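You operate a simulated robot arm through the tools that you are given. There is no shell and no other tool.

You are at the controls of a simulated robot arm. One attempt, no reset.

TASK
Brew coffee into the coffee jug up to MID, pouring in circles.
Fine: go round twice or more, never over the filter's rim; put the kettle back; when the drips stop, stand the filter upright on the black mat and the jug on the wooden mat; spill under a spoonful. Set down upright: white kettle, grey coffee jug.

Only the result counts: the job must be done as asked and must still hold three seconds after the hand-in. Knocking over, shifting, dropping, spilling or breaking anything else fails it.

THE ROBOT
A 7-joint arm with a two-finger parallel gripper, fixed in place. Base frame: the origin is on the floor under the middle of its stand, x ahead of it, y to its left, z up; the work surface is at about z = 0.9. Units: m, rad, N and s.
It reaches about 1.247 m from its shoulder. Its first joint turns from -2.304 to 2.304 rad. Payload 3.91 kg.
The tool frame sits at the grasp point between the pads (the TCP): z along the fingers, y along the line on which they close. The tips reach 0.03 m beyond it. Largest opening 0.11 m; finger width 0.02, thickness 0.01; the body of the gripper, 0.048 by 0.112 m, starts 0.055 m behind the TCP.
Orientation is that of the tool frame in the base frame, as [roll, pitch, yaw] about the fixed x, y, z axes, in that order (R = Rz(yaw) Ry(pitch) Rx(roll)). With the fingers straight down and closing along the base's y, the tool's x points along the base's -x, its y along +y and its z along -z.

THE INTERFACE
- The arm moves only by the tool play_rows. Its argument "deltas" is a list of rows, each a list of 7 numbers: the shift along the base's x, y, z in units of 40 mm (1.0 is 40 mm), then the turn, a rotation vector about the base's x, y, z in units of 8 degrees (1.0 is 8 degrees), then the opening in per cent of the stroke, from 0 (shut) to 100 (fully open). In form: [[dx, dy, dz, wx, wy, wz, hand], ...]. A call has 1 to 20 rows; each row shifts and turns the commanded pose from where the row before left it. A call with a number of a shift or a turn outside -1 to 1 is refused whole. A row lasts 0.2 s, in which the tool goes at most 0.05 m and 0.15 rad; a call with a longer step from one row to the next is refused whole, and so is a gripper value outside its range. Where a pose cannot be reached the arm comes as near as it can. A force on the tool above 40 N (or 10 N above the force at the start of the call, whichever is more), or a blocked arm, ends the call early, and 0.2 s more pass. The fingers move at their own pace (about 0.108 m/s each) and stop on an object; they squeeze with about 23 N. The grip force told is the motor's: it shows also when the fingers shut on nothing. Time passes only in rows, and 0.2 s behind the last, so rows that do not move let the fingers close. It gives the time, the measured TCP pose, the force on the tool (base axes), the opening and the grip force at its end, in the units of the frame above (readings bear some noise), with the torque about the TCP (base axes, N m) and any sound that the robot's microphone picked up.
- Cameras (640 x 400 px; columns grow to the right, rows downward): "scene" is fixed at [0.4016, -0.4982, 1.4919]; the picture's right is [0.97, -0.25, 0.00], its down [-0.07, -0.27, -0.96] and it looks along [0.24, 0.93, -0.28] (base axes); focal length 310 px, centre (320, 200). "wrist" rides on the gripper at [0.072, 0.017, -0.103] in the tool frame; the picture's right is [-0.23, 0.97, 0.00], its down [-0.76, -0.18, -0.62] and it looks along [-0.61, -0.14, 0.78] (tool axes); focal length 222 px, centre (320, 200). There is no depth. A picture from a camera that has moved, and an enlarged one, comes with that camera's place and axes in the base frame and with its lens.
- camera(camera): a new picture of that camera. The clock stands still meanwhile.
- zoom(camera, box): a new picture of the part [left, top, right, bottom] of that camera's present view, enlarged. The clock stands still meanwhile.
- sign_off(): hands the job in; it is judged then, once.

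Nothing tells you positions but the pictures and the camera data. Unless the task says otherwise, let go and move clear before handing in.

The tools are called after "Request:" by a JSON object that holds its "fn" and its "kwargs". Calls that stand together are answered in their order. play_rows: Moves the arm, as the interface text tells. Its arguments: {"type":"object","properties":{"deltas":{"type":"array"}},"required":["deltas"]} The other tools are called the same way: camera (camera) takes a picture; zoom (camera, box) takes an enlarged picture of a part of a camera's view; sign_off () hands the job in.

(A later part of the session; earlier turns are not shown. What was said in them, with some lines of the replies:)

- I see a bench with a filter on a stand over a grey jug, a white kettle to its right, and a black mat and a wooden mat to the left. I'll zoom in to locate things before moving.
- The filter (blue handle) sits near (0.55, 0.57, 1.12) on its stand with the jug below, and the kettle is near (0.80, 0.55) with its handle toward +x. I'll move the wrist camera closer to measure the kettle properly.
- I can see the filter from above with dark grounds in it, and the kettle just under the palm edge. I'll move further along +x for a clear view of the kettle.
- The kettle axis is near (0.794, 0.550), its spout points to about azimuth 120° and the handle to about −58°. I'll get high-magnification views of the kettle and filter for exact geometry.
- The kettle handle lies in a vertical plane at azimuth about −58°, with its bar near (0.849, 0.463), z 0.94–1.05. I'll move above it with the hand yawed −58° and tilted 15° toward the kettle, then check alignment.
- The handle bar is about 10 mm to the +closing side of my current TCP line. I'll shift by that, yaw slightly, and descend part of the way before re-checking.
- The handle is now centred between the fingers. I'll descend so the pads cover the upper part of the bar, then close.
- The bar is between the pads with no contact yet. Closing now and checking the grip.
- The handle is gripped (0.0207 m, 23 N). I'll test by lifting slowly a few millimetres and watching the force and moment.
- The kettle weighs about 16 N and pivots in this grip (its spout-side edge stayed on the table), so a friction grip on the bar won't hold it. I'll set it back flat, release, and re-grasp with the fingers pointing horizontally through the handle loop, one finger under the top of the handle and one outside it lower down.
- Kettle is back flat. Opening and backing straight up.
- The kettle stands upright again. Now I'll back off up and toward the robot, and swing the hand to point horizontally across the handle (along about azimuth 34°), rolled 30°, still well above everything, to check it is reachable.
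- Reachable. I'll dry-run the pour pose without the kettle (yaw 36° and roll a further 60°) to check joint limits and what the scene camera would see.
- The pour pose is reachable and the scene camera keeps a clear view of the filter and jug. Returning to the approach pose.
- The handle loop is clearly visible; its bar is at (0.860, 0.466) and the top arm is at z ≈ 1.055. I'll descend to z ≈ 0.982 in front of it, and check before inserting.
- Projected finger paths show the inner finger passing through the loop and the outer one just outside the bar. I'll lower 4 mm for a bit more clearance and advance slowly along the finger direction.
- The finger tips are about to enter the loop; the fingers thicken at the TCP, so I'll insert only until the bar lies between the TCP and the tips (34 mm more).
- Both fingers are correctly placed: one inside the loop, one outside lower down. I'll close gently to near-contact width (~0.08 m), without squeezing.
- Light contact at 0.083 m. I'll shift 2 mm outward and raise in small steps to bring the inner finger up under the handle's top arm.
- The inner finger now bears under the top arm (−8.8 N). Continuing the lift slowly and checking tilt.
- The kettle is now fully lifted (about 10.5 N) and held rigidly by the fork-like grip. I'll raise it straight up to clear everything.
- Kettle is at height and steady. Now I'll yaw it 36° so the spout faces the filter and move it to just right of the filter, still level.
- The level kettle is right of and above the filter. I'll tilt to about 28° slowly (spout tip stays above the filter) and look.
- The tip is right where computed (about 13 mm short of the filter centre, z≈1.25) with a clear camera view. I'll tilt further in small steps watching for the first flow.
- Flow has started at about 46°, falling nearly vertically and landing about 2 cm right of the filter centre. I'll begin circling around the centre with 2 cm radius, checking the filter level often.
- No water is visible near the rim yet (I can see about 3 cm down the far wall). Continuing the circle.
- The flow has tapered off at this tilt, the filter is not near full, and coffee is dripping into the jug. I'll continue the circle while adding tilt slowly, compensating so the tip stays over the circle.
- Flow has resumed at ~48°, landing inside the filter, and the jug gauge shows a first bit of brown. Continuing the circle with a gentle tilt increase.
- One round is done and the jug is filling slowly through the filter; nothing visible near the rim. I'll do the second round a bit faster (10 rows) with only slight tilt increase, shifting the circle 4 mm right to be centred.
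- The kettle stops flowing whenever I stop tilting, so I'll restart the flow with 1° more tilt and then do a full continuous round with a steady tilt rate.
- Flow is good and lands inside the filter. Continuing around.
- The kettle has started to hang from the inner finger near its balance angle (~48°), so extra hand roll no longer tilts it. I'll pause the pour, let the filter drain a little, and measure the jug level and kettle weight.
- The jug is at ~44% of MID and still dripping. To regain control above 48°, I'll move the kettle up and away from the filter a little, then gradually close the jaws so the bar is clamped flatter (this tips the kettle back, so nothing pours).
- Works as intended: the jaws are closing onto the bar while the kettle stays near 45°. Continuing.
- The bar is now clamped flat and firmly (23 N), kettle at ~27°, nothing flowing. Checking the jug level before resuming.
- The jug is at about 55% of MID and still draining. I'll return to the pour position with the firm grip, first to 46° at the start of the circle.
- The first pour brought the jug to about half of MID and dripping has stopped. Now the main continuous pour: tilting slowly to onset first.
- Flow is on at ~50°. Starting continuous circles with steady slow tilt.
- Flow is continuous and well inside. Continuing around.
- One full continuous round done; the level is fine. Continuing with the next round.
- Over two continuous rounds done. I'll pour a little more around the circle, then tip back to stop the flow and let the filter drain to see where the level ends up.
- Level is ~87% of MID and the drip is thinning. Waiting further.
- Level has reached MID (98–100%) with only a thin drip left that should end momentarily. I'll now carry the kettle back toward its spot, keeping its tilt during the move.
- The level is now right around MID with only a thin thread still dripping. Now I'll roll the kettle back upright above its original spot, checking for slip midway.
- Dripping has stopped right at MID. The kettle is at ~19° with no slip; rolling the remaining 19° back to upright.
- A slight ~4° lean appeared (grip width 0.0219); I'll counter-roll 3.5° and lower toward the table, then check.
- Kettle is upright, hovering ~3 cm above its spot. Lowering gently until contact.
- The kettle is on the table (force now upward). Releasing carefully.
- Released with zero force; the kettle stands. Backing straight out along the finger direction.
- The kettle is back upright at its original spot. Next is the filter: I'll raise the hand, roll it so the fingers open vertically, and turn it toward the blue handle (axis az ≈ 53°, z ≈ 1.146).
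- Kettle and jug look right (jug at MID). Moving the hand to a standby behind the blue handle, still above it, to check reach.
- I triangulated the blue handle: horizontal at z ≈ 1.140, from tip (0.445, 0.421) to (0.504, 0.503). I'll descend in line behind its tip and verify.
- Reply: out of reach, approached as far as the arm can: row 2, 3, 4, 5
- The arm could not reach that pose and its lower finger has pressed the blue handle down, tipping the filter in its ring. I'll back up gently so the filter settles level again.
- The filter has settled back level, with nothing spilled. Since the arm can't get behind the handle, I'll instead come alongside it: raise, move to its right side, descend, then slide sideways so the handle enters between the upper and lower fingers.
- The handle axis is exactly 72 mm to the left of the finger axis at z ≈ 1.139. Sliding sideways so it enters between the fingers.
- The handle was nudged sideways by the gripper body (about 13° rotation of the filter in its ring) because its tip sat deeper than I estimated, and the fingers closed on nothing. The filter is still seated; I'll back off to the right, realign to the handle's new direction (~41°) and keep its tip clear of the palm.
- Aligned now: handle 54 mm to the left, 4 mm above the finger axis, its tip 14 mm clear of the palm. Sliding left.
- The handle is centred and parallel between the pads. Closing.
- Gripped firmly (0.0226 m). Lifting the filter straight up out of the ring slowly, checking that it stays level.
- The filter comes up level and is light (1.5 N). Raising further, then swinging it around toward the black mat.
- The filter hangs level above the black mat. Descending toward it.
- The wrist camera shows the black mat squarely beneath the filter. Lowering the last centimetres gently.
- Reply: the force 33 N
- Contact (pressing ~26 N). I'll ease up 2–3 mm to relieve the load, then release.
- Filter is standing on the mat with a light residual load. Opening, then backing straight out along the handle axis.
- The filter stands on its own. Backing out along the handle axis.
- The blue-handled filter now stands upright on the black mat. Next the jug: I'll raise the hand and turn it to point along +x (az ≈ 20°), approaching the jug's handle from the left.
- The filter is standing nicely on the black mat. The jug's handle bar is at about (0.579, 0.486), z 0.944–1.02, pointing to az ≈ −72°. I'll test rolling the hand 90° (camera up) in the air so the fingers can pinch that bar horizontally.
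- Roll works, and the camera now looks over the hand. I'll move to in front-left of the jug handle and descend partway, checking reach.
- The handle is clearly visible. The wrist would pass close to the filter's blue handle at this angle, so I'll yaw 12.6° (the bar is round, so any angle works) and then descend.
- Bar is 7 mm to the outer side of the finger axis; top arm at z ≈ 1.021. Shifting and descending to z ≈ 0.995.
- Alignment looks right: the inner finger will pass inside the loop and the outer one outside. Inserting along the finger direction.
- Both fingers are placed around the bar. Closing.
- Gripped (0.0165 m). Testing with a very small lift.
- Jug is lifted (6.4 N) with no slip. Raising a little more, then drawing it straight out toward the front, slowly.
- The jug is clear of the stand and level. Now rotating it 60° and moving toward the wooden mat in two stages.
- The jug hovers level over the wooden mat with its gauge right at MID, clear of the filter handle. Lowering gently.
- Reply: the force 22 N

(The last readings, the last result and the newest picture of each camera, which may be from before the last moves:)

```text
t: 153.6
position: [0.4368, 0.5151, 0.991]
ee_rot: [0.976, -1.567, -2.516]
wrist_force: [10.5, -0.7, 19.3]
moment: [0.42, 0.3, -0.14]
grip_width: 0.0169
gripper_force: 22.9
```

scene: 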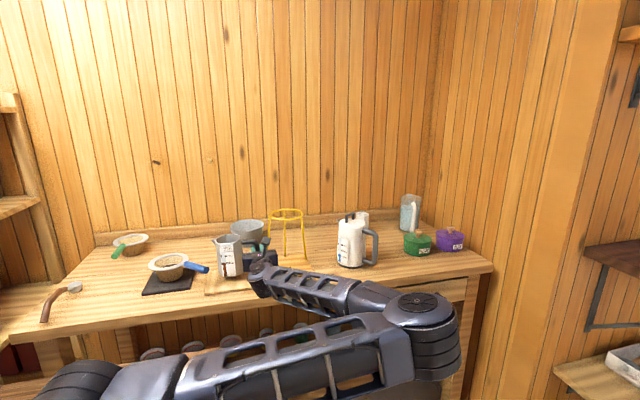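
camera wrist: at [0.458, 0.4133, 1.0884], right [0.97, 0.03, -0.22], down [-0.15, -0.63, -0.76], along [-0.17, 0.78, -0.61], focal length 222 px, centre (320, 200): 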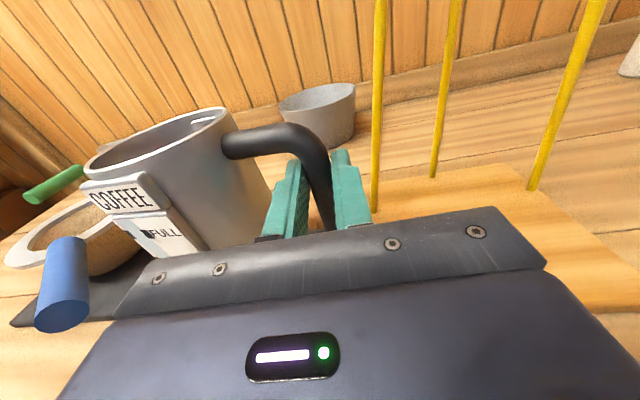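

Contact with the mat. Easing up ~1 mm to relieve the load, then checking.

Request:
{"fn": "play_rows", "kwargs": {"deltas": [[0, 0, 0.03, 0, 0, 0, 0], [0, 0, 0, 0, 0, 0, 0]]}}

Request:
{"fn": "zoom", "kwargs": {"camera": "scene", "box": [180, 220, 270, 300]}}

```text
t: 154.2
position: [0.4359, 0.5154, 0.991]
ee_rot: [1.539, -1.568, -3.072]
wrist_force: [5.3, -0.1, 9.8]
moment: [0.16, 0.11, -0.08]
grip_width: 0.0166
gripper_force: 23.1
```

```text
5.00 times, centred on (225, 260) of scene
camera zoom: at [0.4016, -0.4982, 1.4919], right [0.97, -0.25, 0.0], down [-0.07, -0.27, -0.96], along [0.24, 0.93, -0.28], focal length 1549 px, centre (795, -100)
```

zoom: 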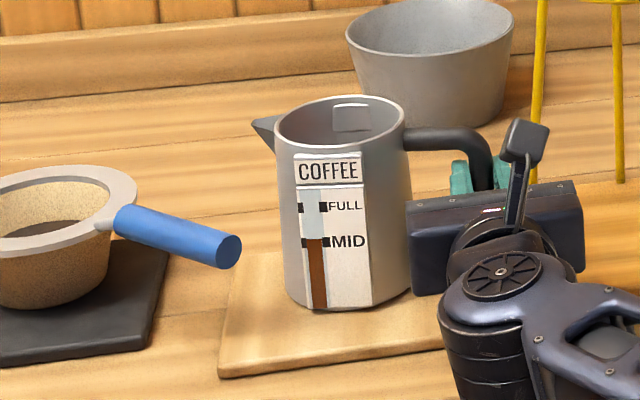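

The jug stands upright at the centre of the wooden mat. Releasing.

Request:
{"fn": "play_rows", "kwargs": {"deltas": [[0, 0, 0, 0, 0, 0, 20], [0, 0, 0, 0, 0, 0, 26], [0, 0, 0, 0, 0, 0, 34], [0, 0, 0, 0, 0, 0, 40], [0, 0, 0, 0, 0, 0, 40]]}}

Request:
{"fn": "camera", "kwargs": {"camera": "wrist"}}

Request:
{"fn": "zoom", "kwargs": {"camera": "scene", "box": [180, 220, 270, 300]}}

```text
t: 155.4
position: [0.4362, 0.5151, 0.9922]
ee_rot: [1.365, -1.568, -2.904]
wrist_force: [-0.2, -0.5, 0.1]
moment: [0.01, -0.01, -0.02]
grip_width: 0.0441
gripper_force: 0.0
```

```text
taken
camera wrist: at [0.4568, 0.4127, 1.0639], right [0.97, 0.03, -0.22], down [-0.15, -0.63, -0.76], along [-0.17, 0.78, -0.61], focal length 222 px, centre (320, 200)
```

wrist: 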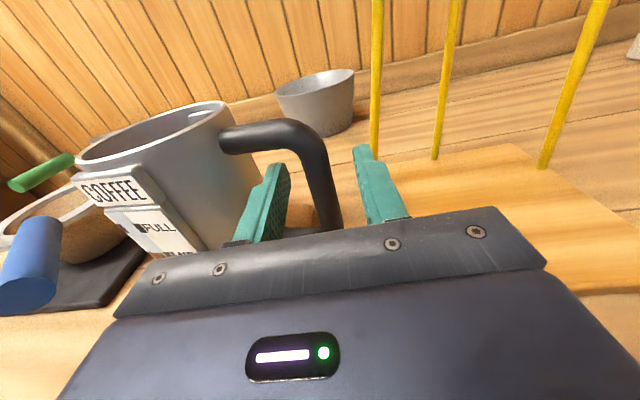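

```text
5.00 times, centred on (225, 260) of scene
camera zoom: at [0.4016, -0.4982, 1.4919], right [0.97, -0.25, 0.0], down [-0.07, -0.27, -0.96], along [0.24, 0.93, -0.28], focal length 1549 px, centre (795, -100)
```

zoom: 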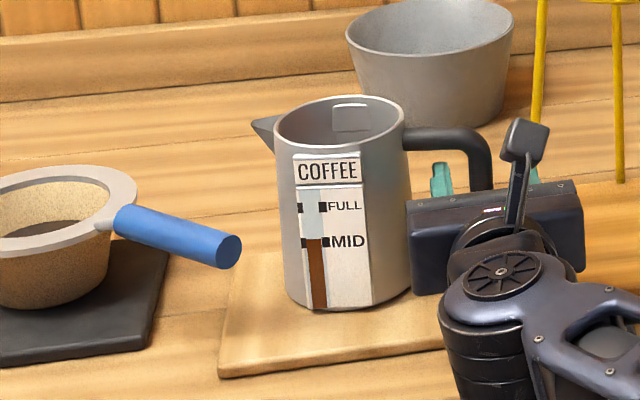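

Fully released, zero force. Backing straight out of the handle, then up and clear.

Request:
{"fn": "play_rows", "kwargs": {"deltas": [[0.008, -0.2, 0, 0, 0, 0, 40], [0.015, -0.4, 0, 0, 0, 0, 40], [0.015, -0.4, 0, 0, 0, 0, 40], [0.015, -0.4, 0, 0, 0, 0, 40], [0.015, -0.4, 0, 0, 0, 0, 40], [0, 0, 0, 0, 0, 0, 40]]}}

Request:
{"fn": "camera", "kwargs": {"camera": "scene"}}

Request:
{"fn": "camera", "kwargs": {"camera": "wrist"}}

```text
t: 156.8
position: [0.4393, 0.4428, 0.9913]
ee_rot: [1.359, -1.567, -2.896]
wrist_force: [0.6, -0.4, -0.6]
moment: [0.0, -0.01, 0.01]
grip_width: 0.0438
gripper_force: 0.1
```

```text
taken
```

scene: 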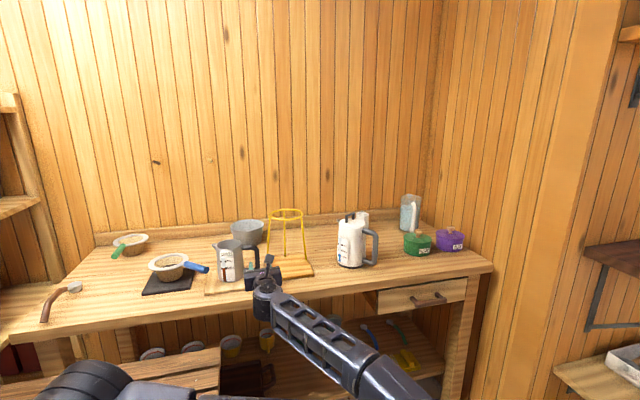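

```text
taken
camera wrist: at [0.4597, 0.3406, 1.0632], right [0.97, 0.03, -0.22], down [-0.15, -0.63, -0.76], along [-0.17, 0.78, -0.61], focal length 222 px, centre (320, 200)
```

wrist: 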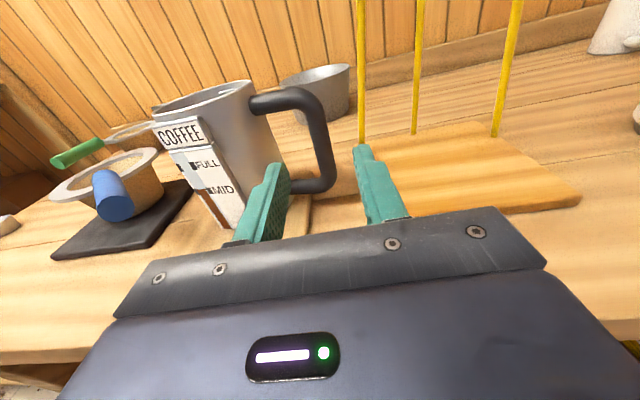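

Request:
{"fn": "play_rows", "kwargs": {"deltas": [[0.05, -0.4, 0.1, 0, 0, 0, 40], [0.1, -0.3, 0.4, 0, 0, 0, 40], [0.1, -0.2, 0.6, 0, 0, 0, 40], [0.1, 0, 0.7, 0, 0, 0, 40], [0.1, 0, 0.7, 0, 0, 0, 40], [0, 0, 0.7, 0, 0, 0, 40], [0, 0, 0.7, 0, 0, 0, 40], [0, 0, 0, 0, 0, 0, 40]]}}

Request:
{"fn": "camera", "kwargs": {"camera": "scene"}}

```text
t: 158.6
position: [0.4569, 0.4067, 1.1468]
ee_rot: [1.362, -1.569, -2.898]
wrist_force: [0.2, -0.3, -0.5]
moment: [-0.01, -0.02, 0.0]
grip_width: 0.0441
gripper_force: 0.0
```

```text
taken
```

scene: 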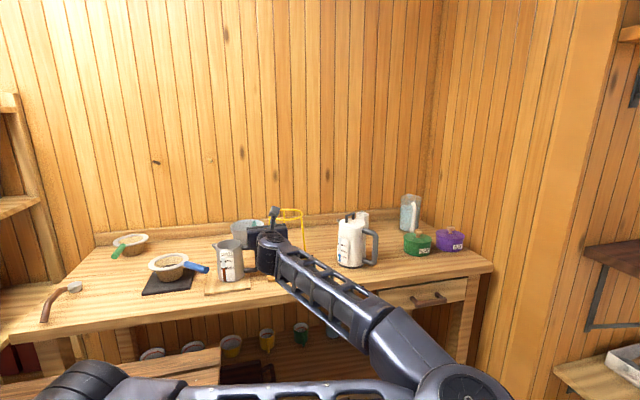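

Request:
{"fn": "play_rows", "kwargs": {"deltas": [[0, 0, 0.8, 0, 0, 0, 40], [0, 0, 0.8, 0, 0, 0, 40], [0, 0, 0.8, 0, 0, 0, 40], [0, 0, 0.8, 0, 0, 0, 40], [0, 0, 0.8, 0, 0, 0, 40], [0, 0, 0.6, 0, 0, 0, 40], [0, 0, 0, 0, 0, 0, 40]]}}

Request:
{"fn": "camera", "kwargs": {"camera": "scene"}}

Request:
{"fn": "zoom", "kwargs": {"camera": "scene", "box": [120, 210, 320, 310]}}

Request:
{"fn": "zoom", "kwargs": {"camera": "scene", "box": [300, 190, 480, 300]}}

Request:
{"fn": "zoom", "kwargs": {"camera": "scene", "box": [205, 230, 265, 295]}}

```text
t: 160.2
position: [0.4564, 0.4081, 1.3327]
ee_rot: [1.372, -1.568, -2.905]
wrist_force: [-1.0, 0.1, -0.3]
moment: [-0.01, 0.0, 0.03]
grip_width: 0.044
gripper_force: 0.1
```

```text
taken
```

scene: 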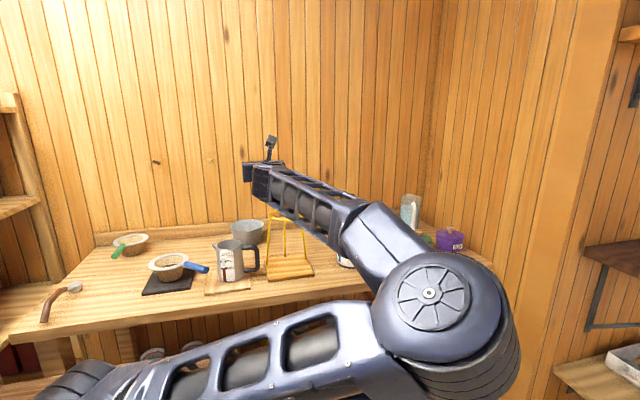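

```text
3.20 times, centred on (220, 260) of scene
camera zoom: at [0.4016, -0.4982, 1.4919], right [0.97, -0.25, 0.0], down [-0.07, -0.27, -0.96], along [0.24, 0.93, -0.28], focal length 991 px, centre (640, 8)
```

zoom: 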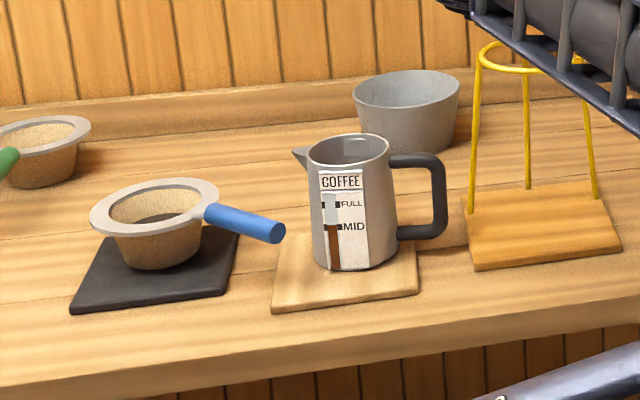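

```text
3.56 times, centred on (390, 245) of scene
camera zoom: at [0.4016, -0.4982, 1.4919], right [0.97, -0.25, 0.0], down [-0.07, -0.27, -0.96], along [0.24, 0.93, -0.28], focal length 1102 px, centre (71, 40)
```

zoom: 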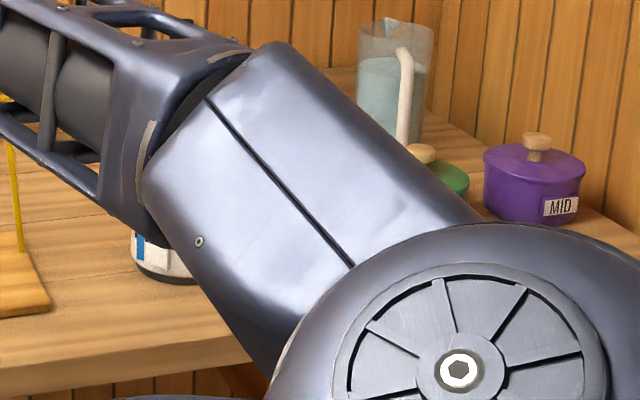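

```text
6.15 times, centred on (235, 262) of scene
camera zoom: at [0.4016, -0.4982, 1.4919], right [0.97, -0.25, 0.0], down [-0.07, -0.27, -0.96], along [0.24, 0.93, -0.28], focal length 1906 px, centre (843, -185)
```

zoom: 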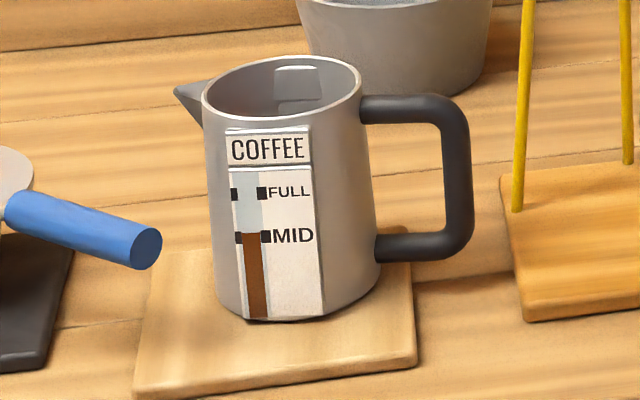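

Everything on the left looks right. Checking the kettle and the rest with the wrist camera.

Request:
{"fn": "camera", "kwargs": {"camera": "wrist"}}

```text
taken
camera wrist: at [0.477, 0.3045, 1.4048], right [0.97, 0.03, -0.22], down [-0.15, -0.63, -0.76], along [-0.17, 0.78, -0.61], focal length 222 px, centre (320, 200)
```

wrist: 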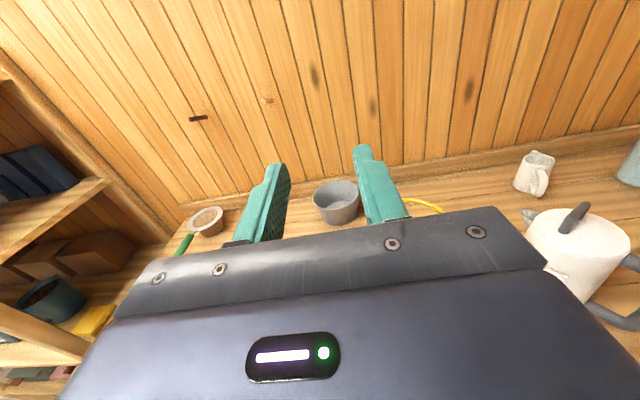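

The kettle stands upright too. One last small move of the arm away to the left for an unobstructed confirmation of the kettle.

Request:
{"fn": "play_rows", "kwargs": {"deltas": [[-0.5, 0, 0.5, 0, 0, 0, 40], [-0.7, 0, 0.5, 0, 0, 0, 40], [-0.7, 0, 0.3, 0, 0, 0, 40], [-0.7, 0.2, 0, 0, 0, 0, 40], [-0.5, 0.2, 0, 0, 0, 0, 40], [0, 0, 0, 0, 0, 0, 40]]}}

Request:
{"fn": "camera", "kwargs": {"camera": "scene"}}

Request:
{"fn": "zoom", "kwargs": {"camera": "scene", "box": [320, 190, 480, 290]}}

```text
t: 161.6
position: [0.3322, 0.4241, 1.3848]
ee_rot: [1.304, -1.566, -2.841]
wrist_force: [0.7, -0.1, 0.2]
moment: [0.0, 0.04, 0.02]
grip_width: 0.0441
gripper_force: 0.0
```

```text
taken
```

scene: 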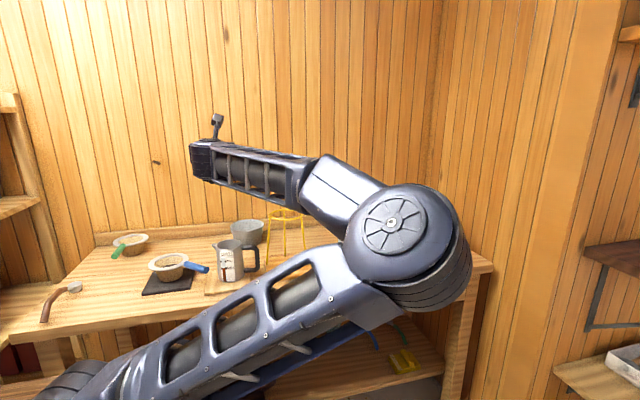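

```text
4.00 times, centred on (400, 240) of scene
camera zoom: at [0.4016, -0.4982, 1.4919], right [0.97, -0.25, 0.0], down [-0.07, -0.27, -0.96], along [0.24, 0.93, -0.28], focal length 1239 px, centre (0, 40)
```

zoom: 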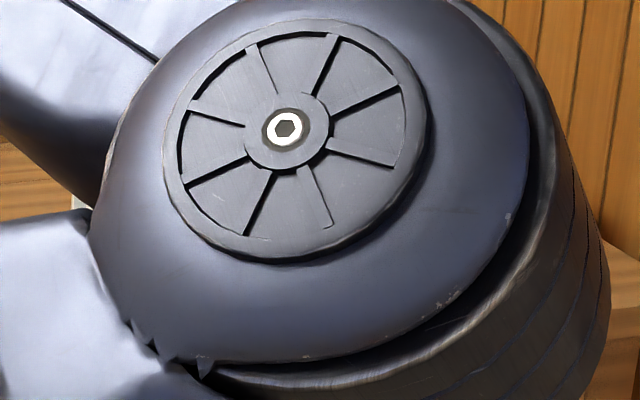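

The picture is complete: the jug stands on the wooden mat at MID. The filter is upright on the black mat, the kettle is back at its original spot, nothing appears spilled, and the hand is empty and clear. I'm handing in.

Request:
{"fn": "sign_off", "kwargs": {}}

```text
The job is handed in.
```

I brewed the coffee and handed the job in; no verdict has come back yet. The coffee sits at or slightly above MID, about 5% over by my reading of the gauge.

- **Pour:** I poured in two sessions. The flow kept stopping during the first. The second was one continuous pour of about 2½ circles. I never saw water near the filter's rim.
- **Kettle:** It is back at its original spot, upright. The arm blocked the scene camera at the very end, so my last look at it was through the wrist camera just before the final arm move.
- **Filter:** It stands upright on the black mat. While I was reaching for its handle, the arm pressed it down and tipped the filter in its ring. It settled back level with no visible spill, and a later attempt turned it about 13° in the ring. The drips had already stopped.
- **Jug:** It stands upright near the centre of the wooden mat.
- **Spills and other objects:** I saw no spills, and nothing else looked moved or knocked over. The hand was empty and clear at the end.
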